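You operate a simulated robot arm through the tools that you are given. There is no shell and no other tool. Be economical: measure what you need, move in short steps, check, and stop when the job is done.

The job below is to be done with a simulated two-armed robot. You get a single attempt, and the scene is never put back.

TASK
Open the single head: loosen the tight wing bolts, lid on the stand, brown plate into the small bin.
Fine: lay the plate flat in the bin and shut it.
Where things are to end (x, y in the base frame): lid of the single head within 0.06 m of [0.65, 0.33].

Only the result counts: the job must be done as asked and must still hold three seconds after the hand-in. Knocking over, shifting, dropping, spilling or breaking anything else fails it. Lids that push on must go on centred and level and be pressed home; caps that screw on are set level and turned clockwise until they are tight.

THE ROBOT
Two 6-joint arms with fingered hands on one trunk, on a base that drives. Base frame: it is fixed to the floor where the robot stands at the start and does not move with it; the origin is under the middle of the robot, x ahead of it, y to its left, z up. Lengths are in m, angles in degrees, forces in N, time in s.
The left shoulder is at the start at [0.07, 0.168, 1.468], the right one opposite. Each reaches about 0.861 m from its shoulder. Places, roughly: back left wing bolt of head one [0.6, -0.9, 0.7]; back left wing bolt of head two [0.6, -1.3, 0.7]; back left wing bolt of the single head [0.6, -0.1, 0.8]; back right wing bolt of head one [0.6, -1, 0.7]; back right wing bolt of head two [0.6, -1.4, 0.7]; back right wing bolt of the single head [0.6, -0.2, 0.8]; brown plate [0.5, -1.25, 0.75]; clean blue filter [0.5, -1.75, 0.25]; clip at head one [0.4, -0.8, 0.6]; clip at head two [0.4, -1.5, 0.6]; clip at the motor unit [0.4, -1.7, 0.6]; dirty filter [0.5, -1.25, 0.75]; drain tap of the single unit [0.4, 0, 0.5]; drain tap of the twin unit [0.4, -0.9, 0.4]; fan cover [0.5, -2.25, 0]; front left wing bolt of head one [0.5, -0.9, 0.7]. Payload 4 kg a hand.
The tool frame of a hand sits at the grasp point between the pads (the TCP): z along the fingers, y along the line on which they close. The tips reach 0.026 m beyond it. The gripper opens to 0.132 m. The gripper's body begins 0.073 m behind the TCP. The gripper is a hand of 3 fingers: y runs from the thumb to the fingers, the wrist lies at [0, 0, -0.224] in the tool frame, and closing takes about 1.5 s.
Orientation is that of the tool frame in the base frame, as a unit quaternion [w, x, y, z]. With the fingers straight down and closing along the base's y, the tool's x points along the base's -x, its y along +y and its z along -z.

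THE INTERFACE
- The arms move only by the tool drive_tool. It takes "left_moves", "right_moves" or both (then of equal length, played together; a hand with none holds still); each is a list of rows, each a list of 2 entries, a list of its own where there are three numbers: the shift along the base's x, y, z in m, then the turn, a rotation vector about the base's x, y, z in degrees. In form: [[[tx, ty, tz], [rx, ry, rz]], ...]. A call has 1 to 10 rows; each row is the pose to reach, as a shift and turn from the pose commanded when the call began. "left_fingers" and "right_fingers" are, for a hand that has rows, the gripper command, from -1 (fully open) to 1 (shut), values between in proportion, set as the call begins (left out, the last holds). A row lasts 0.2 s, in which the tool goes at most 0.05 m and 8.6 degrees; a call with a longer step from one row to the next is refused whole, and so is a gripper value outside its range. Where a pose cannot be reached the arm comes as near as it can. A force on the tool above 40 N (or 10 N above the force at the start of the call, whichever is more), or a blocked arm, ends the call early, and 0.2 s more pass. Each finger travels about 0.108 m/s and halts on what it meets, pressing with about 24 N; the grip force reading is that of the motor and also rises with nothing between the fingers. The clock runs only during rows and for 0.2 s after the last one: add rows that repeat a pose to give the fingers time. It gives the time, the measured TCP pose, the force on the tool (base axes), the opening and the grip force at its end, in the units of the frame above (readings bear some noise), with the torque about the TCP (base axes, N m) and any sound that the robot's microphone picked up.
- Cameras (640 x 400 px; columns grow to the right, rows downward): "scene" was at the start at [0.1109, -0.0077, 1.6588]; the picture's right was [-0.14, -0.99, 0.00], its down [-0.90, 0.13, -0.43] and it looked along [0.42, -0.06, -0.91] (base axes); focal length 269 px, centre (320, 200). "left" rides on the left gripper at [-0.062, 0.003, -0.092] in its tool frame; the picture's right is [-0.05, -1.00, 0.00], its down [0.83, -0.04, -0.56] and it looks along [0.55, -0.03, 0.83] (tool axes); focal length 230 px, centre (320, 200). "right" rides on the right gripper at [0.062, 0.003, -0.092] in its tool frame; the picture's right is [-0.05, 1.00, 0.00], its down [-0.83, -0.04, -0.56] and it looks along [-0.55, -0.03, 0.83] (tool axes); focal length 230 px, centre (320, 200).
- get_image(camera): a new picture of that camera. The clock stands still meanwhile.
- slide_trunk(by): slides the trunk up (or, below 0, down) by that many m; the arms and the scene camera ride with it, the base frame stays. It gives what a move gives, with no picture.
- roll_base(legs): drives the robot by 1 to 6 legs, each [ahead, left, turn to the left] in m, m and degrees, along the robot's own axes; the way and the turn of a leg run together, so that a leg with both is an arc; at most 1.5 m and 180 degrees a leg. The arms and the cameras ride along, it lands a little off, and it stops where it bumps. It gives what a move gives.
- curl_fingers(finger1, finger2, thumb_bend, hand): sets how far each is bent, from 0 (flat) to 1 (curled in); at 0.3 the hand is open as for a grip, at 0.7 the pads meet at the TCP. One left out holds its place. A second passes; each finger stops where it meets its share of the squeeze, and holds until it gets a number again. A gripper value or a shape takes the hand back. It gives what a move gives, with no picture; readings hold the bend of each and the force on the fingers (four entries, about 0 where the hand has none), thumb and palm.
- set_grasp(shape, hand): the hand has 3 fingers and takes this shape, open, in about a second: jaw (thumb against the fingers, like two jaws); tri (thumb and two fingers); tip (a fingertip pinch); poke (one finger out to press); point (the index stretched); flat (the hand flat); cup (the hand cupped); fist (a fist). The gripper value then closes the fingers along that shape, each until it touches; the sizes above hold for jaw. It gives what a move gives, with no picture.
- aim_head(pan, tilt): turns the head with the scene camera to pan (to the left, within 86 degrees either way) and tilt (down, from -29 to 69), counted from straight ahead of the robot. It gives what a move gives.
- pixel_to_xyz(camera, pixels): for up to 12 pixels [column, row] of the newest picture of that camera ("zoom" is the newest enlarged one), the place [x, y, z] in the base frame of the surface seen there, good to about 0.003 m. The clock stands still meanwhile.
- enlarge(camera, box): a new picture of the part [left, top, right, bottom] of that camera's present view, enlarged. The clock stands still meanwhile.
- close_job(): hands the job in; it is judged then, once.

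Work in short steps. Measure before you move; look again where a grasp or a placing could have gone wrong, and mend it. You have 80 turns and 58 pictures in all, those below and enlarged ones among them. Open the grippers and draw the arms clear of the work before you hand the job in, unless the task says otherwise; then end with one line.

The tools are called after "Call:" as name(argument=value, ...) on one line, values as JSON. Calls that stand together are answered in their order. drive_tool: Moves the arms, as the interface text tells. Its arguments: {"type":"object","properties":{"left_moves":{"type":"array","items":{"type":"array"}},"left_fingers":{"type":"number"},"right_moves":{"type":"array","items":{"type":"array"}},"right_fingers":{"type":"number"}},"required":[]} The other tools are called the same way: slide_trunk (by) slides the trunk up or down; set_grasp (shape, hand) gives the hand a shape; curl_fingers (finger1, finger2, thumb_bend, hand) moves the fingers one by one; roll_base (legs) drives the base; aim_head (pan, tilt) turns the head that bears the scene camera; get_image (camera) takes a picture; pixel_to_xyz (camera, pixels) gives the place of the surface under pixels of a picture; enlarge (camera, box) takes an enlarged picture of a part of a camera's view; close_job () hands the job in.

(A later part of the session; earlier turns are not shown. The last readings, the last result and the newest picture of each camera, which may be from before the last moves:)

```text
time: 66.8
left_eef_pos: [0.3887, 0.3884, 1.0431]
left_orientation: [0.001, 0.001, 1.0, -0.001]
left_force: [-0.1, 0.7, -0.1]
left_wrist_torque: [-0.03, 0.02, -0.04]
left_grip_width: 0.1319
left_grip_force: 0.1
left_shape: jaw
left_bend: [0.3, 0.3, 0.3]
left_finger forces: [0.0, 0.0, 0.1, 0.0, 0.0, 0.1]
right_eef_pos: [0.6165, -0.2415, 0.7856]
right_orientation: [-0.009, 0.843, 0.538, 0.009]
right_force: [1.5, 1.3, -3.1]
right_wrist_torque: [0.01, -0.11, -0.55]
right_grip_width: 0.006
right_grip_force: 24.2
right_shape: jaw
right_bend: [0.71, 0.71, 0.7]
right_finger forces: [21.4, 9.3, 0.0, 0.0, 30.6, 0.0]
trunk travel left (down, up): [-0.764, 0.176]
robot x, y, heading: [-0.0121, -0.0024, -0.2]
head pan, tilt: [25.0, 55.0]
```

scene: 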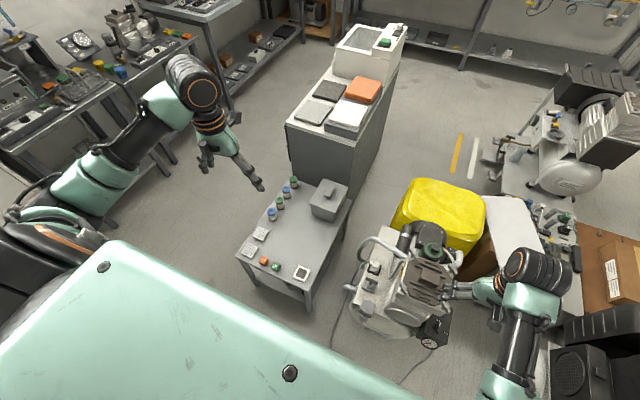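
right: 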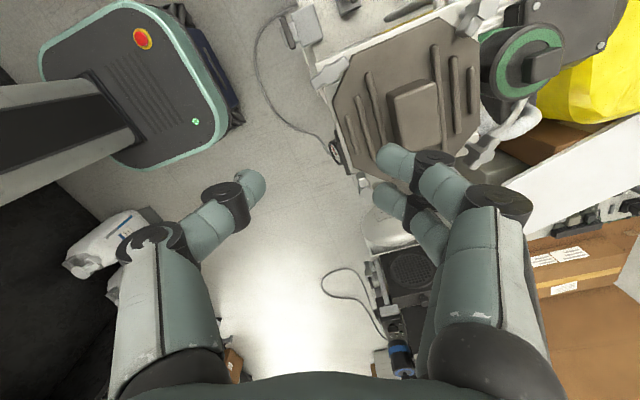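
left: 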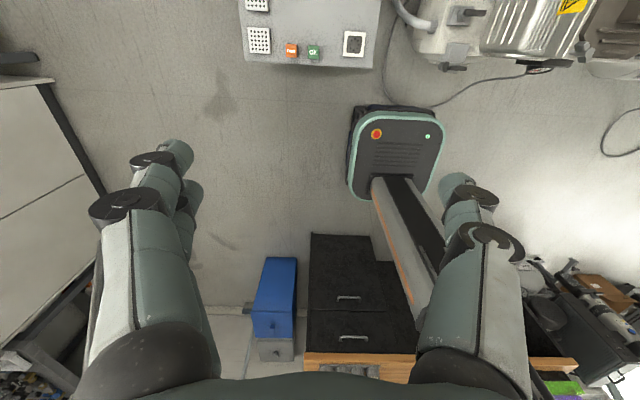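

Back right shows the stop at once (-0.55 N m): already loose. I turn back, release, and go to the back left bolt.

Call:
drive_tool(right_moves=[[[0, 0, 0], [0, 0, -8]], [[0, 0, 0], [0, 0, -12]]])

Call:
drive_tool(right_moves=[[[0, 0, 0], [0, 0, 0]], [[0, 0, 0], [0, 0, 0]], [[0, 0, 0.04], [0, 0, 0]], [[0, 0, 0.075], [0, 0, 0]], [[0, 0.04, 0.075], [0, 0, -3]], [[0, 0.08, 0.075], [0, 0, -7]], [[0, 0.12, 0.075], [0, 0, -7]], [[-0.001, 0.131, 0.075], [0, 0, -7]], [[-0.001, 0.131, 0.075], [0, 0, -7]]], right_fingers=0.1)

Call:
enlarge(camera="right", box=[220, 60, 420, 260])

```text
time: 67.4
left_eef_pos: [0.3884, 0.3892, 1.0447]
left_orientation: [0.001, 0.002, 1.0, 0.0]
left_force: [0.3, -0.3, -0.2]
left_wrist_torque: [0.0, 0.01, 0.01]
left_grip_width: 0.132
left_grip_force: 0.1
left_shape: jaw
left_bend: [0.3, 0.3, 0.3]
left_finger forces: [0.1, 0.0, 0.1, 0.0, 0.0, 0.0]
right_eef_pos: [0.6162, -0.2416, 0.7862]
right_orientation: [-0.007, 0.895, 0.446, 0.011]
right_force: [0.7, 2.7, -4.5]
right_wrist_torque: [0.03, -0.07, -0.08]
right_grip_width: 0.0057
right_grip_force: 24.3
right_shape: jaw
right_bend: [0.71, 0.71, 0.7]
right_finger forces: [11.8, 11.0, 0.1, 0.1, 23.0, 0.0]
trunk travel left (down, up): [-0.764, 0.176]
robot x, y, heading: [-0.0148, -0.0, -0.3]
head pan, tilt: [25.0, 55.0]
```

```text
time: 69.4
left_eef_pos: [0.3874, 0.3887, 1.0434]
left_orientation: [0.001, 0.002, 1.0, -0.001]
left_force: [-0.1, -0.8, -0.1]
left_wrist_torque: [-0.01, 0.01, 0.0]
left_grip_width: 0.1321
left_grip_force: 0.1
left_shape: jaw
left_bend: [0.3, 0.3, 0.3]
left_finger forces: [0.0, 0.1, 0.1, 0.0, 0.1, 0.0]
right_eef_pos: [0.6137, -0.1093, 0.8618]
right_orientation: [-0.006, 0.921, 0.39, 0.011]
right_force: [0.8, -0.3, 0.5]
right_wrist_torque: [-0.01, -0.01, 0.01]
right_grip_width: 0.0589
right_grip_force: 0.1
right_shape: jaw
right_bend: [0.73, 0.73, 0.7]
right_finger forces: [0.0, 0.0, 0.0, 0.1, 0.1, 0.1]
trunk travel left (down, up): [-0.764, 0.176]
robot x, y, heading: [-0.0141, -0.0034, -0.1]
head pan, tilt: [25.0, 55.0]
```

```text
2.00 times, centred on (320, 160) of right
```

zoom: 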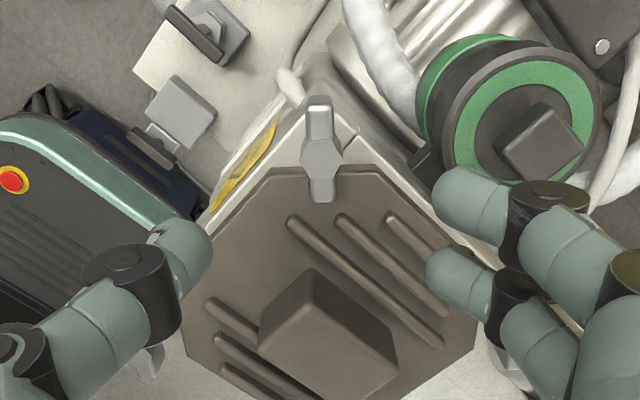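

Well aligned (boss at zoom column 322). Lower, grip, turn.

Call:
drive_tool(right_moves=[[[0.001, -0.001, -0.035], [0, 0, 0]], [[0.001, -0.001, -0.074], [0, 0, 0]], [[0.001, -0.001, -0.074], [0, 0, 0]]])

Call:
drive_tool(right_moves=[[[0, 0, 0], [0, 0, 0]], [[0, 0, 0], [0, 0, 0]], [[0, 0, 0], [0, 0, 0]], [[0, 0, 0], [0, 0, 0]]], right_fingers=1)

Call:
drive_tool(right_moves=[[[0, 0, 0], [0, 0, 8]], [[0, 0, 0], [0, 0, 16]], [[0, 0, 0], [0, 0, 20]]])

```text
time: 70.2
left_eef_pos: [0.3869, 0.3898, 1.0446]
left_orientation: [0.001, 0.002, 1.0, 0.0]
left_force: [-0.8, 0.4, 0.2]
left_wrist_torque: [0.01, 0.0, 0.0]
left_grip_width: 0.1322
left_grip_force: 0.0
left_shape: jaw
left_bend: [0.3, 0.3, 0.3]
left_finger forces: [0.0, 0.1, 0.1, 0.0, 0.0, 0.0]
right_eef_pos: [0.606, -0.1155, 0.7887]
right_orientation: [-0.005, 0.921, 0.39, 0.01]
right_force: [1.1, -0.3, 0.9]
right_wrist_torque: [0.0, 0.0, 0.0]
right_grip_width: 0.0591
right_grip_force: 0.0
right_shape: jaw
right_bend: [0.73, 0.73, 0.7]
right_finger forces: [0.1, 0.0, 0.0, 0.0, 0.0, 0.0]
right hand out of reach, approached as far as the arm can: row 2, 3
trunk travel left (down, up): [-0.764, 0.176]
robot x, y, heading: [-0.014, -0.0007, -0.2]
head pan, tilt: [25.0, 55.0]
```

```text
time: 71.2
left_eef_pos: [0.3872, 0.3879, 1.044]
left_orientation: [0.002, 0.002, 1.0, -0.001]
left_force: [-0.2, -0.1, -0.4]
left_wrist_torque: [0.02, 0.0, -0.05]
left_grip_width: 0.1323
left_grip_force: 0.2
left_shape: jaw
left_bend: [0.3, 0.3, 0.3]
left_finger forces: [0.0, 0.1, 0.1, 0.0, 0.1, 0.0]
right_eef_pos: [0.6069, -0.115, 0.7894]
right_orientation: [-0.006, 0.921, 0.39, 0.011]
right_force: [-3.0, 1.1, 2.7]
right_wrist_torque: [0.04, -0.1, 0.01]
right_grip_width: 0.001
right_grip_force: 23.6
right_shape: jaw
right_bend: [0.65, 0.76, 0.68]
right_finger forces: [23.3, 2.6, 0.1, 0.0, 28.1, 0.0]
trunk travel left (down, up): [-0.764, 0.176]
robot x, y, heading: [-0.011, 0.0002, -0.1]
head pan, tilt: [25.0, 55.0]
```

```text
time: 72.0
left_eef_pos: [0.3905, 0.3885, 1.0428]
left_orientation: [-0.001, 0.002, 1.0, -0.001]
left_force: [-0.1, 0.6, -0.3]
left_wrist_torque: [-0.03, 0.02, 0.02]
left_grip_width: 0.132
left_grip_force: 0.1
left_shape: jaw
left_bend: [0.3, 0.3, 0.3]
left_finger forces: [0.0, 0.0, 0.1, 0.0, 0.0, 0.0]
right_eef_pos: [0.6077, -0.1164, 0.7908]
right_orientation: [-0.008, 0.839, 0.544, 0.01]
right_force: [7.7, -3.8, -4.0]
right_wrist_torque: [0.03, -0.3, -0.15]
right_grip_width: 0.0
right_grip_force: 24.1
right_shape: jaw
right_bend: [0.62, 0.76, 0.67]
right_finger forces: [25.5, 4.9, 0.0, 0.0, 19.7, 0.0]
right hand out of reach, approached as far as the arm can: row 2, 3
trunk travel left (down, up): [-0.764, 0.176]
robot x, y, heading: [-0.0112, -0.0014, -0.3]
head pan, tilt: [25.0, 55.0]
```

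The arm ran out of reach and closed 1 cm off. I open, rise, roll the base forward 0.07 m and retry.

Call:
drive_tool(right_moves=[[[0, 0, 0], [0, 0, -8]], [[0, 0, 0], [0, 0, -16]], [[0, 0, 0.03], [0, 0, -20]], [[0, 0, 0.07], [0, 0, -20]], [[0, 0, 0.09], [0, 0, -20]]], right_fingers=0.1)

Call:
roll_base(legs=[[0.06, 0, 0]])

```text
time: 73.2
left_eef_pos: [0.3874, 0.3878, 1.0433]
left_orientation: [0.001, 0.002, 1.0, -0.001]
left_force: [-0.4, 0.3, -1.0]
left_wrist_torque: [0.02, 0.03, -0.05]
left_grip_width: 0.1319
left_grip_force: 0.1
left_shape: jaw
left_bend: [0.3, 0.3, 0.3]
left_finger forces: [0.0, 0.1, 0.0, 0.1, 0.1, 0.0]
right_eef_pos: [0.6054, -0.1159, 0.8803]
right_orientation: [-0.007, 0.921, 0.39, 0.009]
right_force: [0.1, -1.4, -1.2]
right_wrist_torque: [0.04, 0.02, 0.02]
right_grip_width: 0.0592
right_grip_force: 0.0
right_shape: jaw
right_bend: [0.73, 0.73, 0.7]
right_finger forces: [0.1, 0.1, 0.0, 0.0, 0.0, 0.1]
trunk travel left (down, up): [-0.764, 0.176]
robot x, y, heading: [-0.0107, 0.0009, 0.2]
head pan, tilt: [25.0, 55.0]
```

```text
time: 74.1
left_eef_pos: [0.4447, 0.3879, 1.0461]
left_orientation: [0.002, 0.001, 1.0, -0.002]
left_force: [-0.2, -0.5, 0.6]
left_wrist_torque: [0.0, -0.02, -0.02]
left_grip_width: 0.1319
left_grip_force: 0.0
left_shape: jaw
left_bend: [0.3, 0.3, 0.3]
left_finger forces: [0.0, 0.0, 0.0, 0.0, 0.0, 0.0]
right_eef_pos: [0.6613, -0.1171, 0.8832]
right_orientation: [-0.006, 0.921, 0.39, 0.012]
right_force: [-0.6, 0.2, -0.4]
right_wrist_torque: [-0.01, -0.03, 0.0]
right_grip_width: 0.0589
right_grip_force: 0.0
right_shape: jaw
right_bend: [0.73, 0.73, 0.7]
right_finger forces: [0.1, 0.0, 0.0, 0.0, 0.0, 0.0]
trunk travel left (down, up): [-0.764, 0.176]
robot x, y, heading: [0.0471, -0.0023, -0.2]
head pan, tilt: [25.0, 55.0]
```

Over the bolt again at (0.6135,-0.110), z 0.85, then look.

Call:
drive_tool(right_moves=[[[-0.03, 0.004, 0], [0, 0, 0]], [[-0.048, 0.007, -0.02], [0, 0, 0]], [[-0.048, 0.007, -0.03], [0, 0, 0]], [[-0.048, 0.007, -0.03], [0, 0, 0]]])

Call:
enlarge(camera="right", box=[220, 60, 420, 260])

```text
time: 75.1
left_eef_pos: [0.447, 0.3873, 1.0442]
left_orientation: [0.001, 0.002, 1.0, -0.001]
left_force: [-0.5, -0.6, -0.4]
left_wrist_torque: [-0.02, -0.03, -0.03]
left_grip_width: 0.1319
left_grip_force: 0.0
left_shape: jaw
left_bend: [0.3, 0.3, 0.3]
left_finger forces: [0.0, 0.0, 0.0, 0.0, 0.0, 0.0]
right_eef_pos: [0.6161, -0.1101, 0.8508]
right_orientation: [-0.007, 0.921, 0.39, 0.011]
right_force: [-0.9, -0.2, 0.7]
right_wrist_torque: [-0.05, -0.04, -0.05]
right_grip_width: 0.0592
right_grip_force: 0.2
right_shape: jaw
right_bend: [0.73, 0.73, 0.7]
right_finger forces: [0.1, 0.0, 0.0, 0.0, 0.0, 0.0]
trunk travel left (down, up): [-0.764, 0.176]
robot x, y, heading: [0.0472, -0.0028, -0.4]
head pan, tilt: [25.0, 55.0]
```

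```text
2.00 times, centred on (320, 160) of right
```

zoom: 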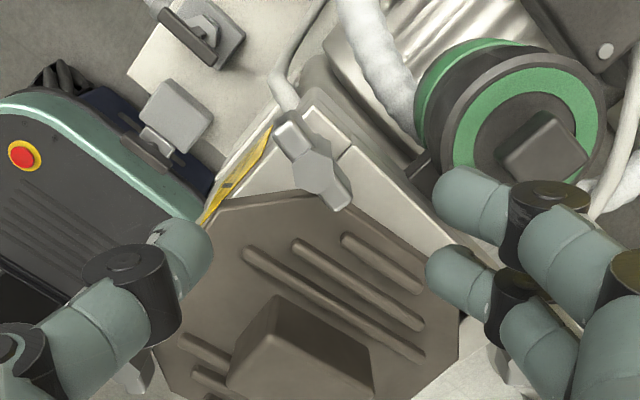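

The wing is now ~30° further counterclockwise, so this bolt is not at its stop. I yaw +30°, lower, grip and turn on.

Call:
drive_tool(right_moves=[[[0, 0, 0], [0, 0, 8]], [[-0.001, 0, 0], [0, 0, 16]], [[-0.002, 0, 0], [0, 0, 24]], [[-0.002, 0, -0.02], [0, 0, 30]], [[-0.002, 0, -0.063], [0, 0, 30]], [[-0.002, 0, -0.063], [0, 0, 30]]])

Call:
drive_tool(right_moves=[[[0, 0, 0], [0, 0, 0]], [[0, 0, 0], [0, 0, 0]], [[0, 0, 0], [0, 0, 0]], [[0, 0, 0], [0, 0, 0]]], right_fingers=1)

Call:
drive_tool(right_moves=[[[0, 0, 0], [0, 0, 8]], [[0, 0, 0], [0, 0, 16]], [[0, 0, 0], [0, 0, 24]], [[0, 0, 0], [0, 0, 32]]])

Call:
drive_tool(right_moves=[[[0, 0, 0], [0, 0, 8]], [[0, 0, 0], [0, 0, 16]], [[0, 0, 0], [0, 0, 24]], [[0, 0, 0], [0, 0, 32]], [[0, 0, 0], [0, 0, 40]]])

```text
time: 76.5
left_eef_pos: [0.4477, 0.3885, 1.0445]
left_orientation: [0.0, 0.002, 1.0, 0.0]
left_force: [0.7, 0.4, -0.3]
left_wrist_torque: [0.01, 0.03, -0.05]
left_grip_width: 0.1318
left_grip_force: 0.0
left_shape: jaw
left_bend: [0.3, 0.3, 0.3]
left_finger forces: [0.1, 0.0, 0.0, 0.1, 0.0, 0.1]
right_eef_pos: [0.6149, -0.1112, 0.7861]
right_orientation: [-0.009, 0.789, 0.615, 0.009]
right_force: [0.8, -1.1, 0.3]
right_wrist_torque: [0.01, 0.02, -0.01]
right_grip_width: 0.0593
right_grip_force: 0.1
right_shape: jaw
right_bend: [0.73, 0.73, 0.7]
right_finger forces: [0.1, 0.0, 0.0, 0.0, 0.0, 0.0]
trunk travel left (down, up): [-0.764, 0.176]
robot x, y, heading: [0.045, 0.0013, -0.1]
head pan, tilt: [25.0, 55.0]
```

```text
time: 77.5
left_eef_pos: [0.448, 0.3877, 1.044]
left_orientation: [0.001, 0.003, 1.0, -0.001]
left_force: [-0.5, 0.8, 0.5]
left_wrist_torque: [0.01, -0.05, 0.01]
left_grip_width: 0.1317
left_grip_force: 0.0
left_shape: jaw
left_bend: [0.3, 0.3, 0.3]
left_finger forces: [0.0, 0.1, 0.0, 0.0, 0.0, 0.0]
right_eef_pos: [0.6149, -0.1108, 0.7859]
right_orientation: [-0.01, 0.789, 0.615, 0.008]
right_force: [0.1, 0.3, -2.1]
right_wrist_torque: [0.02, -0.04, -0.01]
right_grip_width: 0.0063
right_grip_force: 23.5
right_shape: jaw
right_bend: [0.71, 0.71, 0.7]
right_finger forces: [10.9, 10.5, 0.0, 0.1, 20.9, 0.1]
trunk travel left (down, up): [-0.764, 0.176]
robot x, y, heading: [0.047, -0.0016, -0.1]
head pan, tilt: [25.0, 55.0]
```

```text
time: 78.5
left_eef_pos: [0.4502, 0.3871, 1.0433]
left_orientation: [0.0, 0.002, 1.0, -0.002]
left_force: [0.9, 0.3, 0.8]
left_wrist_torque: [-0.02, 0.03, -0.01]
left_grip_width: 0.1318
left_grip_force: 0.0
left_shape: jaw
left_bend: [0.3, 0.3, 0.3]
left_finger forces: [0.0, 0.0, 0.1, 0.0, 0.0, 0.1]
right_eef_pos: [0.6173, -0.1121, 0.7869]
right_orientation: [-0.012, 0.588, 0.809, 0.005]
right_force: [9.5, -1.7, -10.2]
right_wrist_torque: [-0.02, -0.23, -0.04]
right_grip_width: 0.0054
right_grip_force: 24.2
right_shape: jaw
right_bend: [0.7, 0.71, 0.7]
right_finger forces: [13.4, 12.3, 0.0, 0.0, 17.8, 0.0]
trunk travel left (down, up): [-0.764, 0.176]
robot x, y, heading: [0.0475, -0.0011, -0.3]
head pan, tilt: [25.0, 55.0]
```

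```text
time: 79.7
left_eef_pos: [0.4505, 0.3874, 1.0427]
left_orientation: [-0.002, 0.002, 1.0, -0.001]
left_force: [0.4, -1.0, -0.2]
left_wrist_torque: [0.0, 0.0, 0.0]
left_grip_width: 0.1317
left_grip_force: 0.0
left_shape: jaw
left_bend: [0.3, 0.3, 0.3]
left_finger forces: [0.0, 0.0, 0.0, 0.1, 0.0, 0.0]
right_eef_pos: [0.6184, -0.1108, 0.7862]
right_orientation: [-0.011, 0.276, 0.961, 0.002]
right_force: [20.3, -3.3, -6.1]
right_wrist_torque: [0.04, -0.37, -0.46]
right_grip_width: 0.0052
right_grip_force: 24.1
right_shape: jaw
right_bend: [0.7, 0.71, 0.7]
right_finger forces: [21.1, 11.0, 0.0, 0.1, 20.1, 0.0]
trunk travel left (down, up): [-0.764, 0.176]
robot x, y, heading: [0.0502, -0.0032, -0.2]
head pan, tilt: [25.0, 55.0]
```

Stop reached (-0.46 N m): back left is loosened; all four are now loose. I release, rise, and meanwhile query where the base's front edge is (from the last zoom) and handle geometry.

Call:
pixel_to_xyz(camera="zoom", pixels=[[60, 115], [150, 170], [190, 205], [30, 100], [250, 330], [300, 300], [350, 340], [275, 300], [370, 345], [300, 230]])

Call:
drive_tool(right_moves=[[[0, 0, 0], [0, 0, -8]], [[0, 0, 0], [0, 0, -10]]])

Call:
drive_tool(right_moves=[[[0, 0, 0], [0, 0, 0]], [[0, 0, 0], [0, 0, 0]], [[0, 0, 0.04], [0, 0, 0]], [[0, 0, 0.08], [0, 0, 0]], [[-0.02, -0.01, 0.1], [0, 0, 8]], [[-0.04, -0.03, 0.1], [0, 0, 16]], [[-0.06, -0.05, 0.1], [0, 0, 24]], [[-0.072, -0.06, 0.1], [0, 0, 32]], [[-0.076, -0.063, 0.1], [0, 0, 40]], [[-0.076, -0.063, 0.1], [0, 0, 42]]], right_fingers=-0.6)

Call:
get_image(camera="right")

```text
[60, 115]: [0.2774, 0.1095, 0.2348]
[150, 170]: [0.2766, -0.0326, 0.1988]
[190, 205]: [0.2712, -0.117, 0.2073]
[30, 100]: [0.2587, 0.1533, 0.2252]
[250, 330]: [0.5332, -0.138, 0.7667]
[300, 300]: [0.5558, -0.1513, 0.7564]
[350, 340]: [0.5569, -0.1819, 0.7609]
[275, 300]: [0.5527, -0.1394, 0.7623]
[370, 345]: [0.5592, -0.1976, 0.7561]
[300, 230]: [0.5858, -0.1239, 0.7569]
```

```text
time: 80.3
left_eef_pos: [0.449, 0.3856, 1.0431]
left_orientation: [-0.001, 0.002, 1.0, 0.001]
left_force: [-0.9, -0.5, 0.1]
left_wrist_torque: [0.0, -0.02, 0.0]
left_grip_width: 0.1322
left_grip_force: 0.1
left_shape: jaw
left_bend: [0.3, 0.3, 0.3]
left_finger forces: [0.1, 0.0, 0.0, 0.0, 0.1, 0.0]
right_eef_pos: [0.6182, -0.1113, 0.7855]
right_orientation: [-0.011, 0.36, 0.933, 0.002]
right_force: [21.5, -5.4, -2.4]
right_wrist_torque: [0.0, -0.4, -0.11]
right_grip_width: 0.0055
right_grip_force: 24.6
right_shape: jaw
right_bend: [0.7, 0.71, 0.7]
right_finger forces: [13.9, 13.7, 0.1, 0.0, 16.9, 0.1]
trunk travel left (down, up): [-0.764, 0.176]
robot x, y, heading: [0.0463, -0.0025, -0.2]
head pan, tilt: [25.0, 55.0]
```

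```text
time: 82.5
left_eef_pos: [0.4472, 0.3872, 1.0438]
left_orientation: [0.002, 0.002, 1.0, 0.0]
left_force: [0.3, -0.4, 0.2]
left_wrist_torque: [0.01, -0.05, 0.02]
left_grip_width: 0.1322
left_grip_force: 0.0
left_shape: jaw
left_bend: [0.3, 0.3, 0.3]
left_finger forces: [0.0, 0.0, 0.0, 0.0, 0.0, 0.1]
right_eef_pos: [0.5439, -0.1807, 0.8907]
right_orientation: [-0.008, 0.002, 1.0, -0.009]
right_force: [-1.1, 0.6, 0.1]
right_wrist_torque: [0.01, 0.01, 0.04]
right_grip_width: 0.1053
right_grip_force: 0.1
right_shape: jaw
right_bend: [0.59, 0.59, 0.56]
right_finger forces: [0.0, 0.0, 0.1, 0.1, 0.0, 0.0]
trunk travel left (down, up): [-0.764, 0.176]
robot x, y, heading: [0.0463, -0.0011, -0.2]
head pan, tilt: [25.0, 55.0]
```

```text
19 pictures are left
```

right: 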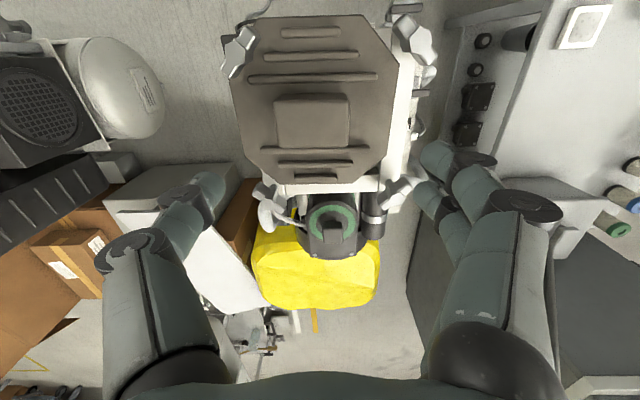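

All wings sit at their stops (pairs crossed). I measure the handle block at (275–350, 98–148).

Call:
pixel_to_xyz(camera="right", pixels=[[280, 104], [345, 104], [280, 142], [345, 142], [312, 122], [268, 122], [358, 122], [250, 110], [380, 110], [243, 175], [372, 178], [312, 20]])

```text
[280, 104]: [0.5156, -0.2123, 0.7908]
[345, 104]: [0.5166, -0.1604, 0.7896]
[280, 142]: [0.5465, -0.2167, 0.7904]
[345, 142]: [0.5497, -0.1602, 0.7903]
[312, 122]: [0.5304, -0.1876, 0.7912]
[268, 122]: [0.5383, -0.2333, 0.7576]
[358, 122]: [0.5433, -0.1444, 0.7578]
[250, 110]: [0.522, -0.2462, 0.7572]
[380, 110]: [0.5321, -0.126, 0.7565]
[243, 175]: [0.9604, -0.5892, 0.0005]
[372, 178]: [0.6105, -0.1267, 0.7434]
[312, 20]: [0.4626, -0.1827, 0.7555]
```

The handle reads ~1 cm off from before, so I check the bolts in the same picture to see whether the lid moved or the frame reading drifted.

Call:
pixel_to_xyz(camera="right", pixels=[[239, 53], [418, 41], [268, 191], [396, 191], [230, 65], [247, 36], [262, 30], [380, 20], [240, 85], [396, 75], [330, 220]])

Call:
enlarge(camera="right", box=[210, 0, 450, 240])

```text
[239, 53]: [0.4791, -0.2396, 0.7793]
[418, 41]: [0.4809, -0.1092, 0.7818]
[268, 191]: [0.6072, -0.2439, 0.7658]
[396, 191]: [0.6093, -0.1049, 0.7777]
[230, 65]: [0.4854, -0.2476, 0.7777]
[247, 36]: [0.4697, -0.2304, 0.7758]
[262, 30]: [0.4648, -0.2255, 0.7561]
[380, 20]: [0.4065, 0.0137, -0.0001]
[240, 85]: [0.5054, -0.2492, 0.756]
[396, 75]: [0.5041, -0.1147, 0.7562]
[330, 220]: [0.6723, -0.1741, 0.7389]
```

```text
1.67 times, centred on (330, 120) of right
```

zoom: 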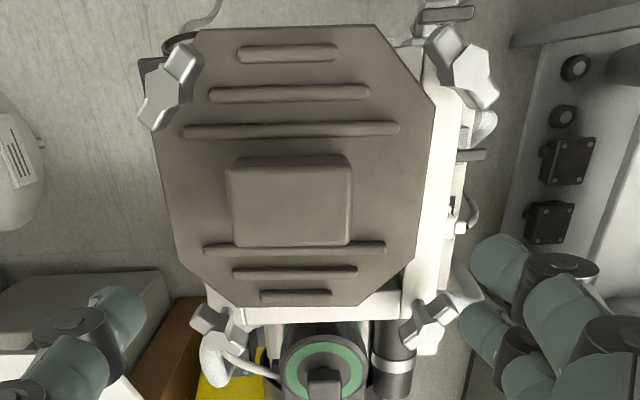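

The bolts haven't moved; the loosened lid slid ~(-0.010,-0.011). Loosened wings now lie tangential and clear the lid. I grip the handle (centre ≈(0.530,-0.188), 0.057 wide), slide the lid back, then lift.

Call:
drive_tool(right_moves=[[[-0.016, -0.0075, -0.03], [1, -0.9, 0]], [[-0.016, -0.0075, -0.07], [1, -0.9, 0]], [[-0.016, -0.0075, -0.102], [1, -0.9, 0]], [[-0.016, -0.0075, -0.102], [1, -0.9, 0]]])

Call:
drive_tool(right_moves=[[[0, 0, 0], [0, 0, 0]], [[0, 0, 0], [0, 0, 0]], [[0, 0, 0], [0, 0, 0]], [[0, 0, 0], [0, 0, 0]], [[0, 0, 0], [0, 0, 0]]], right_fingers=1)

Call:
drive_tool(right_moves=[[[0.005, 0.005, 0.001], [0, 0, 0]], [[0.01, 0.011, 0.001], [0, 0, 0]], [[0.01, 0.011, 0.001], [0, 0, 0]]])

Call:
get_image(camera="right")

```text
time: 83.5
left_eef_pos: [0.4469, 0.3878, 1.0442]
left_orientation: [0.0, 0.001, 1.0, -0.001]
left_force: [-1.0, 0.4, -0.1]
left_wrist_torque: [0.02, 0.01, -0.02]
left_grip_width: 0.132
left_grip_force: 0.1
left_shape: jaw
left_bend: [0.3, 0.3, 0.3]
left_finger forces: [0.0, 0.0, 0.0, 0.0, 0.1, 0.0]
right_eef_pos: [0.5222, -0.1824, 0.7853]
right_orientation: [-0.004, 0.001, 1.0, 0.006]
right_force: [0.2, 0.2, 1.0]
right_wrist_torque: [-0.01, -0.03, 0.01]
right_grip_width: 0.1057
right_grip_force: 0.1
right_shape: jaw
right_bend: [0.59, 0.59, 0.56]
right_finger forces: [0.0, 0.0, 0.0, 0.1, 0.0, 0.1]
trunk travel left (down, up): [-0.764, 0.176]
robot x, y, heading: [0.0429, -0.0023, -0.1]
head pan, tilt: [25.0, 55.0]
```

```text
time: 84.7
left_eef_pos: [0.4484, 0.387, 1.0429]
left_orientation: [0.002, 0.001, 1.0, 0.0]
left_force: [0.7, 0.0, 0.3]
left_wrist_torque: [0.03, 0.0, 0.0]
left_grip_width: 0.132
left_grip_force: 0.1
left_shape: jaw
left_bend: [0.3, 0.3, 0.3]
left_finger forces: [0.0, 0.0, 0.0, 0.0, 0.0, 0.0]
right_eef_pos: [0.5225, -0.1826, 0.7858]
right_orientation: [-0.005, 0.001, 1.0, 0.007]
right_force: [-0.8, 0.0, 0.2]
right_wrist_torque: [0.04, 0.03, 0.07]
right_grip_width: 0.055
right_grip_force: 23.8
right_shape: jaw
right_bend: [0.73, 0.73, 0.7]
right_finger forces: [10.5, 11.0, 0.0, 0.0, 21.7, 0.0]
trunk travel left (down, up): [-0.764, 0.176]
robot x, y, heading: [0.0441, -0.0009, -0.2]
head pan, tilt: [25.0, 55.0]
```

```text
time: 85.5
left_eef_pos: [0.4472, 0.3889, 1.0441]
left_orientation: [0.001, 0.001, 1.0, 0.0]
left_force: [-0.1, 0.8, 0.1]
left_wrist_torque: [-0.02, 0.01, 0.0]
left_grip_width: 0.1321
left_grip_force: 0.0
left_shape: jaw
left_bend: [0.3, 0.3, 0.3]
left_finger forces: [0.0, 0.1, 0.0, 0.0, 0.0, 0.0]
right_eef_pos: [0.5322, -0.1692, 0.7866]
right_orientation: [-0.005, 0.001, 1.0, 0.007]
right_force: [-0.5, 1.4, 0.6]
right_wrist_torque: [0.07, 0.02, 0.0]
right_grip_width: 0.0552
right_grip_force: 24.1
right_shape: jaw
right_bend: [0.73, 0.73, 0.7]
right_finger forces: [10.0, 11.5, 0.1, 0.0, 22.0, 0.1]
trunk travel left (down, up): [-0.764, 0.176]
robot x, y, heading: [0.0498, -0.0031, -0.4]
head pan, tilt: [25.0, 55.0]
```

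```text
17 pictures are left
```

right: 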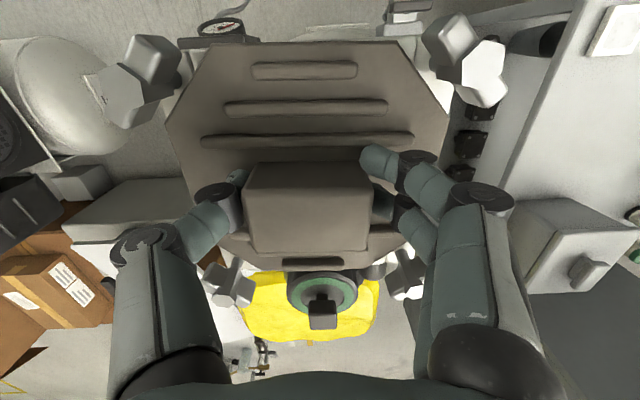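

The lid is centred between the bolts. I lift straight by the trunk (+0.16 m).

Call:
slide_trunk(by=0.16)

Call:
get_image(camera="right")

```text
time: 87.4
left_eef_pos: [0.4484, 0.3878, 1.2038]
left_orientation: [0.0, 0.001, 1.0, 0.0]
left_force: [0.5, 0.4, -0.3]
left_wrist_torque: [-0.02, -0.05, -0.01]
left_grip_width: 0.1322
left_grip_force: 0.1
left_shape: jaw
left_bend: [0.3, 0.3, 0.3]
left_finger forces: [0.0, 0.0, 0.0, 0.0, 0.1, 0.1]
right_eef_pos: [0.532, -0.1696, 0.9466]
right_orientation: [-0.005, 0.002, 1.0, 0.006]
right_force: [0.4, 0.1, -6.0]
right_wrist_torque: [0.04, 0.06, 0.0]
right_grip_width: 0.0549
right_grip_force: 23.5
right_shape: jaw
right_bend: [0.73, 0.73, 0.7]
right_finger forces: [10.5, 11.2, 0.1, 0.1, 21.7, 0.1]
trunk travel left (down, up): [-0.924, 0.016]
robot x, y, heading: [0.0478, 0.0011, -0.1]
head pan, tilt: [25.0, 55.0]
```

```text
16 pictures are left
```

right: 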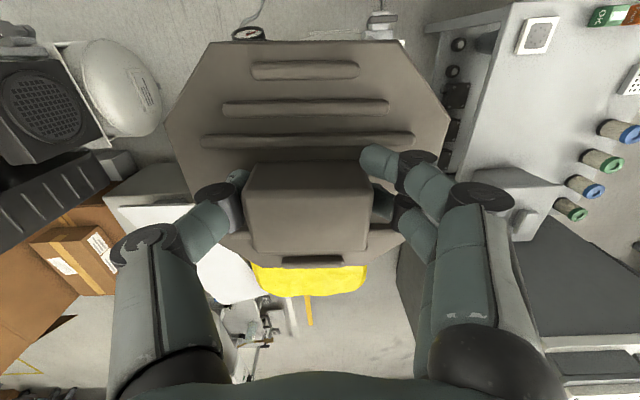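

The lid is off cleanly. I check the clearance on the left (bench) from the stored scene picture before driving left.

Call:
pixel_to_xyz(camera="scene", pixels=[[60, 120], [100, 85], [130, 60], [165, 165], [120, 190], [180, 40], [300, 110], [5, 140]])

Call:
roll_base(legs=[[0, 0.3, 0]])

```text
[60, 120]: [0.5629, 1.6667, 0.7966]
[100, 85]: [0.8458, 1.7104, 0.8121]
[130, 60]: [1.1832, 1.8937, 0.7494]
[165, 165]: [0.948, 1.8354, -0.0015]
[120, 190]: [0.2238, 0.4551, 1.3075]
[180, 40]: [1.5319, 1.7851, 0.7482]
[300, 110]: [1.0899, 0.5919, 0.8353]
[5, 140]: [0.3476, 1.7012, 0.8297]
```

```text
time: 89.4
left_eef_pos: [0.4486, 0.6885, 1.204]
left_orientation: [0.001, 0.001, 1.0, 0.001]
left_force: [-0.3, 0.4, 0.7]
left_wrist_torque: [0.02, -0.02, 0.01]
left_grip_width: 0.1319
left_grip_force: 0.0
left_shape: jaw
left_bend: [0.3, 0.3, 0.3]
left_finger forces: [0.1, 0.0, 0.0, 0.0, 0.0, 0.0]
right_eef_pos: [0.534, 0.1314, 0.9451]
right_orientation: [-0.005, -0.001, 1.0, 0.007]
right_force: [-0.2, 0.8, -6.0]
right_wrist_torque: [0.06, 0.09, 0.02]
right_grip_width: 0.0552
right_grip_force: 24.2
right_shape: jaw
right_bend: [0.73, 0.73, 0.7]
right_finger forces: [10.4, 11.1, 0.1, 0.0, 21.9, 0.1]
trunk travel left (down, up): [-0.924, 0.016]
robot x, y, heading: [0.0486, 0.3024, -0.2]
head pan, tilt: [25.0, 55.0]
```

The bench is well clear (y>1.6). I drive 0.2 m more to the left, lower the trunk 0.25 m, then extend to x=0.65.

Call:
roll_base(legs=[[0, 0.2, 0]])

Call:
slide_trunk(by=-0.25)

Call:
drive_tool(right_moves=[[[0.03, 0, 0], [0, 0, 0]], [[0.06, 0, 0], [0, 0, 0]], [[0.09, 0, 0], [0, 0, 0]], [[0.116, 0, 0], [0, 0, 0]], [[0.116, 0, 0], [0, 0, 0]]])

Call:
get_image(camera="scene")

```text
time: 91.0
left_eef_pos: [0.4476, 0.8854, 1.2065]
left_orientation: [0.002, 0.0, 1.0, 0.001]
left_force: [0.1, -0.8, -0.5]
left_wrist_torque: [0.03, 0.01, 0.0]
left_grip_width: 0.1319
left_grip_force: 0.0
left_shape: jaw
left_bend: [0.3, 0.3, 0.3]
left_finger forces: [0.1, 0.0, 0.0, 0.0, 0.0, 0.0]
right_eef_pos: [0.5329, 0.3288, 0.9464]
right_orientation: [-0.006, -0.001, 1.0, 0.007]
right_force: [0.2, 0.0, -5.2]
right_wrist_torque: [0.0, 0.06, 0.01]
right_grip_width: 0.0548
right_grip_force: 24.1
right_shape: jaw
right_bend: [0.74, 0.73, 0.7]
right_finger forces: [10.5, 11.1, 0.0, 0.0, 22.0, 0.0]
trunk travel left (down, up): [-0.924, 0.016]
robot x, y, heading: [0.0477, 0.4976, -0.1]
head pan, tilt: [25.0, 55.0]
```

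```text
time: 93.6
left_eef_pos: [0.4486, 0.89, 0.9543]
left_orientation: [0.001, 0.0, 1.0, -0.001]
left_force: [0.4, -0.7, -0.5]
left_wrist_torque: [0.0, -0.04, -0.02]
left_grip_width: 0.1317
left_grip_force: 0.1
left_shape: jaw
left_bend: [0.3, 0.3, 0.3]
left_finger forces: [0.0, 0.0, 0.1, 0.0, 0.0, 0.1]
right_eef_pos: [0.5331, 0.3332, 0.6963]
right_orientation: [-0.005, 0.0, 1.0, 0.006]
right_force: [-0.7, 1.1, -5.6]
right_wrist_torque: [0.05, 0.08, -0.04]
right_grip_width: 0.0548
right_grip_force: 23.9
right_shape: jaw
right_bend: [0.74, 0.73, 0.7]
right_finger forces: [10.5, 11.2, 0.0, 0.0, 21.8, 0.0]
trunk travel left (down, up): [-0.674, 0.266]
robot x, y, heading: [0.05, 0.4987, -0.2]
head pan, tilt: [25.0, 55.0]
```

```text
time: 94.8
left_eef_pos: [0.4467, 0.8889, 0.9532]
left_orientation: [0.0, 0.0, 1.0, 0.0]
left_force: [-0.7, -0.7, -0.5]
left_wrist_torque: [-0.01, -0.01, -0.02]
left_grip_width: 0.1322
left_grip_force: 0.0
left_shape: jaw
left_bend: [0.3, 0.3, 0.3]
left_finger forces: [0.0, 0.0, 0.1, 0.0, 0.0, 0.0]
right_eef_pos: [0.6507, 0.3335, 0.6953]
right_orientation: [-0.005, -0.001, 1.0, 0.005]
right_force: [-0.2, -0.1, -5.3]
right_wrist_torque: [0.04, 0.07, 0.0]
right_grip_width: 0.0546
right_grip_force: 24.1
right_shape: jaw
right_bend: [0.74, 0.73, 0.7]
right_finger forces: [10.8, 11.0, 0.0, 0.0, 21.7, 0.0]
trunk travel left (down, up): [-0.674, 0.266]
robot x, y, heading: [0.0434, 0.4998, 0.0]
head pan, tilt: [25.0, 55.0]
```

```text
15 pictures are left
```

scene: 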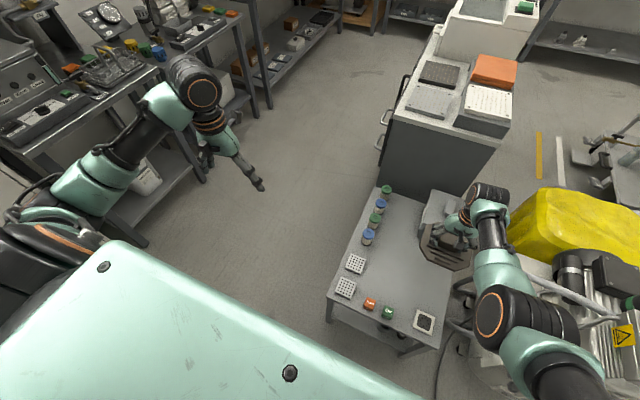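

The lid hangs over the stand. I pull back 15 mm (lid centre ≈0.645), lower the trunk 0.175 m, then ease down by the arm until contact.

Call:
drive_tool(right_moves=[[[-0.014, -0.002, 0], [0, 0, 0]], [[-0.014, -0.002, 0], [0, 0, 0]]])

Call:
slide_trunk(by=-0.17)

Call:
drive_tool(right_moves=[[[0, 0, -0.008], [0, 0, 0]], [[0, 0, -0.016], [0, 0, 0]], [[0, 0, -0.022], [0, 0, 0]], [[0, 0, -0.028], [0, 0, 0]]])

```text
time: 95.4
left_eef_pos: [0.4475, 0.8889, 0.9545]
left_orientation: [0.0, 0.0, 1.0, 0.0]
left_force: [0.2, -0.4, 0.3]
left_wrist_torque: [0.02, -0.02, -0.02]
left_grip_width: 0.1321
left_grip_force: 0.0
left_shape: jaw
left_bend: [0.3, 0.3, 0.3]
left_finger forces: [0.0, 0.0, 0.1, 0.0, 0.0, 0.1]
right_eef_pos: [0.636, 0.3302, 0.6954]
right_orientation: [-0.005, -0.001, 1.0, 0.007]
right_force: [-0.1, 0.4, -6.5]
right_wrist_torque: [0.03, 0.04, -0.02]
right_grip_width: 0.0549
right_grip_force: 23.5
right_shape: jaw
right_bend: [0.74, 0.73, 0.7]
right_finger forces: [10.8, 11.1, 0.0, 0.0, 21.6, 0.1]
trunk travel left (down, up): [-0.674, 0.266]
robot x, y, heading: [0.0483, 0.4982, -0.2]
head pan, tilt: [25.0, 55.0]
```

```text
time: 97.3
left_eef_pos: [0.4462, 0.8885, 0.7835]
left_orientation: [0.001, 0.0, 1.0, -0.001]
left_force: [1.0, -0.5, 0.5]
left_wrist_torque: [-0.02, 0.01, 0.0]
left_grip_width: 0.132
left_grip_force: 0.1
left_shape: jaw
left_bend: [0.3, 0.3, 0.3]
left_finger forces: [0.0, 0.0, 0.0, 0.1, 0.1, 0.1]
right_eef_pos: [0.6353, 0.3309, 0.5262]
right_orientation: [-0.005, -0.001, 1.0, 0.006]
right_force: [0.0, 0.4, -6.1]
right_wrist_torque: [-0.01, 0.1, -0.01]
right_grip_width: 0.0546
right_grip_force: 24.2
right_shape: jaw
right_bend: [0.74, 0.73, 0.7]
right_finger forces: [10.8, 11.0, 0.0, 0.0, 21.7, 0.0]
trunk travel left (down, up): [-0.504, 0.436]
robot x, y, heading: [0.0475, 0.5015, 0.2]
head pan, tilt: [25.0, 55.0]
```

```text
time: 98.3
left_eef_pos: [0.4464, 0.8895, 0.7845]
left_orientation: [0.001, -0.001, 1.0, -0.001]
left_force: [0.1, -0.1, -0.2]
left_wrist_torque: [0.0, -0.02, 0.01]
left_grip_width: 0.132
left_grip_force: 0.0
left_shape: jaw
left_bend: [0.3, 0.3, 0.3]
left_finger forces: [0.1, 0.0, 0.0, 0.0, 0.1, 0.0]
right_eef_pos: [0.6346, 0.3301, 0.4966]
right_orientation: [-0.004, 0.0, 1.0, 0.006]
right_force: [0.4, 0.4, -5.5]
right_wrist_torque: [0.02, 0.11, 0.0]
right_grip_width: 0.0548
right_grip_force: 23.9
right_shape: jaw
right_bend: [0.74, 0.73, 0.7]
right_finger forces: [11.0, 11.1, 0.0, 0.0, 21.7, 0.0]
trunk travel left (down, up): [-0.504, 0.436]
robot x, y, heading: [0.044, 0.4998, -0.2]
head pan, tilt: [25.0, 55.0]
```

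Still hanging (-5.5 N). I ease lower in 4 mm steps until contact.

Call:
drive_tool(right_moves=[[[0, 0, -0.004], [0, 0, 0]], [[0, 0, -0.008], [0, 0, 0]]])

Call:
drive_tool(right_moves=[[[0, 0, -0.003], [0, 0, 0]], [[0, 0, -0.005], [0, 0, 0]]])

```text
time: 98.9
left_eef_pos: [0.4459, 0.89, 0.7842]
left_orientation: [0.001, 0.0, 1.0, -0.001]
left_force: [-0.6, -0.1, -0.7]
left_wrist_torque: [-0.01, -0.01, -0.02]
left_grip_width: 0.1318
left_grip_force: 0.1
left_shape: jaw
left_bend: [0.3, 0.3, 0.3]
left_finger forces: [0.1, 0.1, 0.1, 0.0, 0.0, 0.0]
right_eef_pos: [0.6352, 0.33, 0.4913]
right_orientation: [-0.003, 0.0, 1.0, 0.006]
right_force: [-1.4, -1.0, 5.5]
right_wrist_torque: [0.08, 0.07, 0.0]
right_grip_width: 0.0552
right_grip_force: 24.3
right_shape: jaw
right_bend: [0.74, 0.73, 0.7]
right_finger forces: [13.1, 11.6, 0.0, 0.1, 23.1, 0.0]
trunk travel left (down, up): [-0.504, 0.436]
robot x, y, heading: [0.0451, 0.4968, -0.0]
head pan, tilt: [25.0, 55.0]
```

```text
time: 99.5
left_eef_pos: [0.4432, 0.8895, 0.7866]
left_orientation: [0.002, 0.001, 1.0, -0.001]
left_force: [-1.3, -0.5, 0.2]
left_wrist_torque: [0.01, 0.05, -0.04]
left_grip_width: 0.1321
left_grip_force: 0.0
left_shape: jaw
left_bend: [0.3, 0.3, 0.3]
left_finger forces: [0.1, 0.0, 0.1, 0.0, 0.0, 0.1]
right_eef_pos: [0.6371, 0.3308, 0.4883]
right_orientation: [0.0, 0.0, 1.0, 0.006]
right_force: [-0.7, -1.3, 25.3]
right_wrist_torque: [-0.16, 0.06, -0.15]
right_grip_width: 0.0557
right_grip_force: 24.3
right_shape: jaw
right_bend: [0.75, 0.74, 0.7]
right_finger forces: [15.8, 12.4, 0.0, 0.1, 26.5, 0.0]
trunk travel left (down, up): [-0.504, 0.436]
robot x, y, heading: [0.0469, 0.498, 0.1]
head pan, tilt: [25.0, 55.0]
```

The lid rests on the stand (contact at 0.491). I open, rise 0.1 m and take a look with the scene camera toward the bin and unit.

Call:
drive_tool(right_moves=[[[0, 0, 0.004], [0, 0, 0]], [[0, 0, 0.004], [0, 0, 0]], [[0, 0, 0.004], [0, 0, 0]], [[0, 0, 0.03], [0, 0, 0]], [[0, 0, 0.06], [0, 0, 0]], [[0, 0, 0.09], [0, 0, 0]]], right_fingers=-0.6)

Call:
slide_trunk(by=0.2)

Call:
get_image(camera="right")

Call:
pixel_to_xyz(camera="right", pixels=[[320, 200], [320, 150], [320, 260], [300, 290], [350, 300], [320, 280]])

```text
time: 100.9
left_eef_pos: [0.4456, 0.89, 0.7836]
left_orientation: [0.001, -0.001, 1.0, -0.002]
left_force: [0.1, -0.6, -0.3]
left_wrist_torque: [0.0, -0.03, -0.01]
left_grip_width: 0.1317
left_grip_force: 0.0
left_shape: jaw
left_bend: [0.3, 0.3, 0.3]
left_finger forces: [0.0, 0.1, 0.0, 0.0, 0.1, 0.0]
right_eef_pos: [0.6358, 0.3326, 0.5726]
right_orientation: [-0.006, -0.001, 1.0, 0.005]
right_force: [0.1, 0.4, 0.5]
right_wrist_torque: [-0.02, 0.0, -0.04]
right_grip_width: 0.1053
right_grip_force: 0.0
right_shape: jaw
right_bend: [0.59, 0.59, 0.56]
right_finger forces: [0.0, 0.1, 0.0, 0.0, 0.0, 0.1]
trunk travel left (down, up): [-0.504, 0.436]
robot x, y, heading: [0.0457, 0.4996, -0.1]
head pan, tilt: [25.0, 55.0]
```

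```text
time: 103.1
left_eef_pos: [0.4466, 0.8886, 0.9843]
left_orientation: [0.001, 0.0, 1.0, 0.0]
left_force: [0.0, -0.4, 1.2]
left_wrist_torque: [0.0, 0.0, -0.02]
left_grip_width: 0.132
left_grip_force: 0.0
left_shape: jaw
left_bend: [0.3, 0.3, 0.3]
left_finger forces: [0.1, 0.0, 0.0, 0.0, 0.1, 0.0]
right_eef_pos: [0.6371, 0.333, 0.7727]
right_orientation: [-0.004, -0.001, 1.0, 0.005]
right_force: [-0.4, -0.6, 0.4]
right_wrist_torque: [-0.03, 0.0, 0.0]
right_grip_width: 0.1056
right_grip_force: 0.0
right_shape: jaw
right_bend: [0.59, 0.59, 0.56]
right_finger forces: [0.0, 0.1, 0.0, 0.0, 0.0, 0.0]
trunk travel left (down, up): [-0.704, 0.236]
robot x, y, heading: [0.0472, 0.4985, 0.1]
head pan, tilt: [25.0, 55.0]
```

```text
14 pictures are left
```

right: 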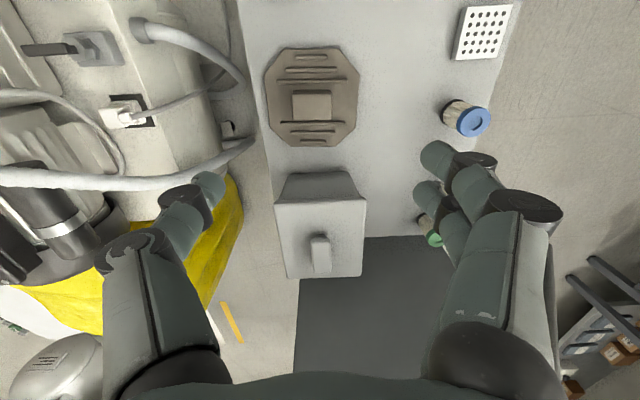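

```text
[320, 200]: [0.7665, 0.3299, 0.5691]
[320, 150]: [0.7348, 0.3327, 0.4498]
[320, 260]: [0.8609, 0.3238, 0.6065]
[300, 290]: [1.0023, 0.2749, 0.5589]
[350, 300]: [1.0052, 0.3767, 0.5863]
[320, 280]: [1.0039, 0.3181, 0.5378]
```

The lid lies on the stand and the bin's lid has a bar knob running along x at (320,250). I pull the right hand back and shift the base to about (0.13, 0.32) so the left arm can take the bin lid.

Call:
drive_tool(right_moves=[[[-0.04, -0.02, 0], [0, 0, 0]], [[-0.08, -0.04, 0], [0, 0, 0]], [[-0.12, -0.06, 0], [0, 0, 0]], [[-0.14, -0.07, 0], [0, 0, 0]]])

Call:
roll_base(legs=[[0, -0.17, 0], [0.08, 0, 0]])

Call:
aim_head(pan=5, tilt=60)

Call:
get_image(camera="scene")

```text
time: 104.1
left_eef_pos: [0.4457, 0.8896, 0.9844]
left_orientation: [0.002, 0.001, 1.0, -0.002]
left_force: [0.3, -1.1, -0.2]
left_wrist_torque: [0.03, -0.01, -0.01]
left_grip_width: 0.132
left_grip_force: 0.0
left_shape: jaw
left_bend: [0.3, 0.3, 0.3]
left_finger forces: [0.0, 0.0, 0.0, 0.1, 0.0, 0.0]
right_eef_pos: [0.4951, 0.2627, 0.7753]
right_orientation: [-0.003, 0.0, 1.0, 0.006]
right_force: [-0.4, -0.5, -0.1]
right_wrist_torque: [0.02, -0.02, 0.03]
right_grip_width: 0.1051
right_grip_force: 0.1
right_shape: jaw
right_bend: [0.59, 0.59, 0.56]
right_finger forces: [0.0, 0.0, 0.1, 0.2, 0.1, 0.0]
trunk travel left (down, up): [-0.704, 0.236]
robot x, y, heading: [0.0471, 0.4997, 0.2]
head pan, tilt: [25.0, 55.0]
```

```text
time: 106.2
left_eef_pos: [0.5241, 0.7172, 0.9852]
left_orientation: [0.001, 0.001, 1.0, 0.0]
left_force: [0.1, 0.4, 0.0]
left_wrist_torque: [0.02, 0.02, 0.02]
left_grip_width: 0.1317
left_grip_force: 0.0
left_shape: jaw
left_bend: [0.3, 0.3, 0.3]
left_finger forces: [0.0, 0.1, 0.0, 0.0, 0.0, 0.1]
right_eef_pos: [0.5739, 0.0913, 0.7743]
right_orientation: [-0.004, -0.001, 1.0, 0.006]
right_force: [-0.6, 0.6, 0.1]
right_wrist_torque: [-0.01, 0.01, 0.0]
right_grip_width: 0.1054
right_grip_force: 0.0
right_shape: jaw
right_bend: [0.59, 0.59, 0.56]
right_finger forces: [0.0, 0.0, 0.0, 0.1, 0.0, 0.0]
trunk travel left (down, up): [-0.704, 0.236]
robot x, y, heading: [0.1253, 0.3296, -0.3]
head pan, tilt: [25.0, 55.0]
```

```text
time: 107.0
left_eef_pos: [0.5245, 0.7181, 0.9833]
left_orientation: [0.001, 0.0, 1.0, 0.0]
left_force: [-0.1, -0.5, 0.8]
left_wrist_torque: [-0.01, 0.03, 0.0]
left_grip_width: 0.1319
left_grip_force: 0.0
left_shape: jaw
left_bend: [0.3, 0.3, 0.3]
left_finger forces: [0.1, 0.0, 0.1, 0.0, 0.0, 0.0]
right_eef_pos: [0.5745, 0.0915, 0.7746]
right_orientation: [-0.005, -0.002, 1.0, 0.005]
right_force: [-0.3, 0.0, 0.2]
right_wrist_torque: [0.03, 0.02, 0.0]
right_grip_width: 0.1054
right_grip_force: 0.0
right_shape: jaw
right_bend: [0.59, 0.59, 0.56]
right_finger forces: [0.0, 0.0, 0.0, 0.0, 0.0, 0.1]
trunk travel left (down, up): [-0.704, 0.236]
robot x, y, heading: [0.1283, 0.3251, -0.1]
head pan, tilt: [5.0, 60.0]
```

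```text
13 pictures are left
```

scene: 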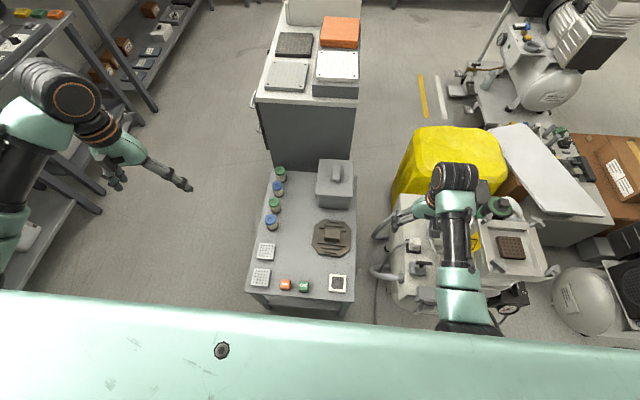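

Excellent view: the brown plate is at (510,247) in the open head, the bin at (335,182). I measure both and zoom on them.

Call:
pixel_to_xyz(camera="scene", pixels=[[498, 238], [520, 238], [503, 258], [524, 258], [511, 247], [336, 172], [322, 163], [350, 163], [318, 192], [352, 194], [340, 168], [330, 240]])

Call:
enlarge(camera="scene", box=[470, 200, 560, 290])

Call:
enlarge(camera="scene", box=[295, 140, 375, 220])

Call:
pixel_to_xyz(camera="zoom", pixels=[[320, 100], [320, 200], [300, 130], [340, 130]])

```text
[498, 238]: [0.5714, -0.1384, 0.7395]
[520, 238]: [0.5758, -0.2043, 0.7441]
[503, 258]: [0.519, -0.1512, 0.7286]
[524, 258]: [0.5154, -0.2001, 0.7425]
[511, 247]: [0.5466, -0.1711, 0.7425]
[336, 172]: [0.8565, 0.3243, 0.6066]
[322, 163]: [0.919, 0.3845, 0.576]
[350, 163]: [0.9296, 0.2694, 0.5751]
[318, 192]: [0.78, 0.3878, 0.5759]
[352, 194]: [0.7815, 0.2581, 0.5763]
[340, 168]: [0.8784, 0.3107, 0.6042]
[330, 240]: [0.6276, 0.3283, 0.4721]
```

```text
4.44 times, centred on (515, 245) of scene
```

zoom: 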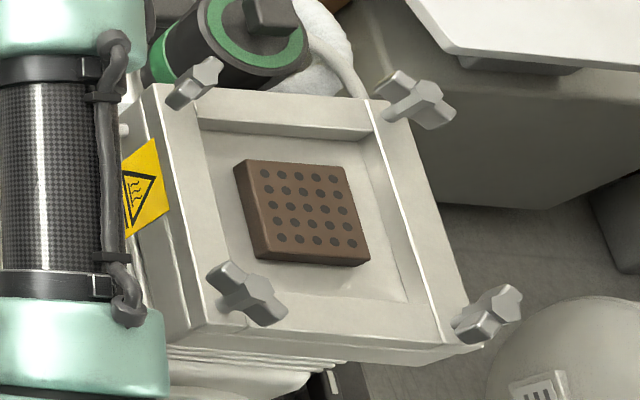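

```text
5.00 times, centred on (335, 180) of scene
```

zoom: 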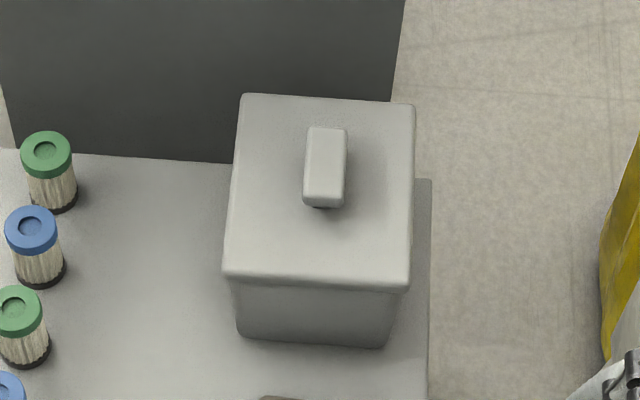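

```text
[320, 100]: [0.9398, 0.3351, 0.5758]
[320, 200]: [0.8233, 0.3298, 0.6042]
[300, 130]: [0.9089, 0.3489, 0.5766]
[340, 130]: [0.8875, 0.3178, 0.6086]
```

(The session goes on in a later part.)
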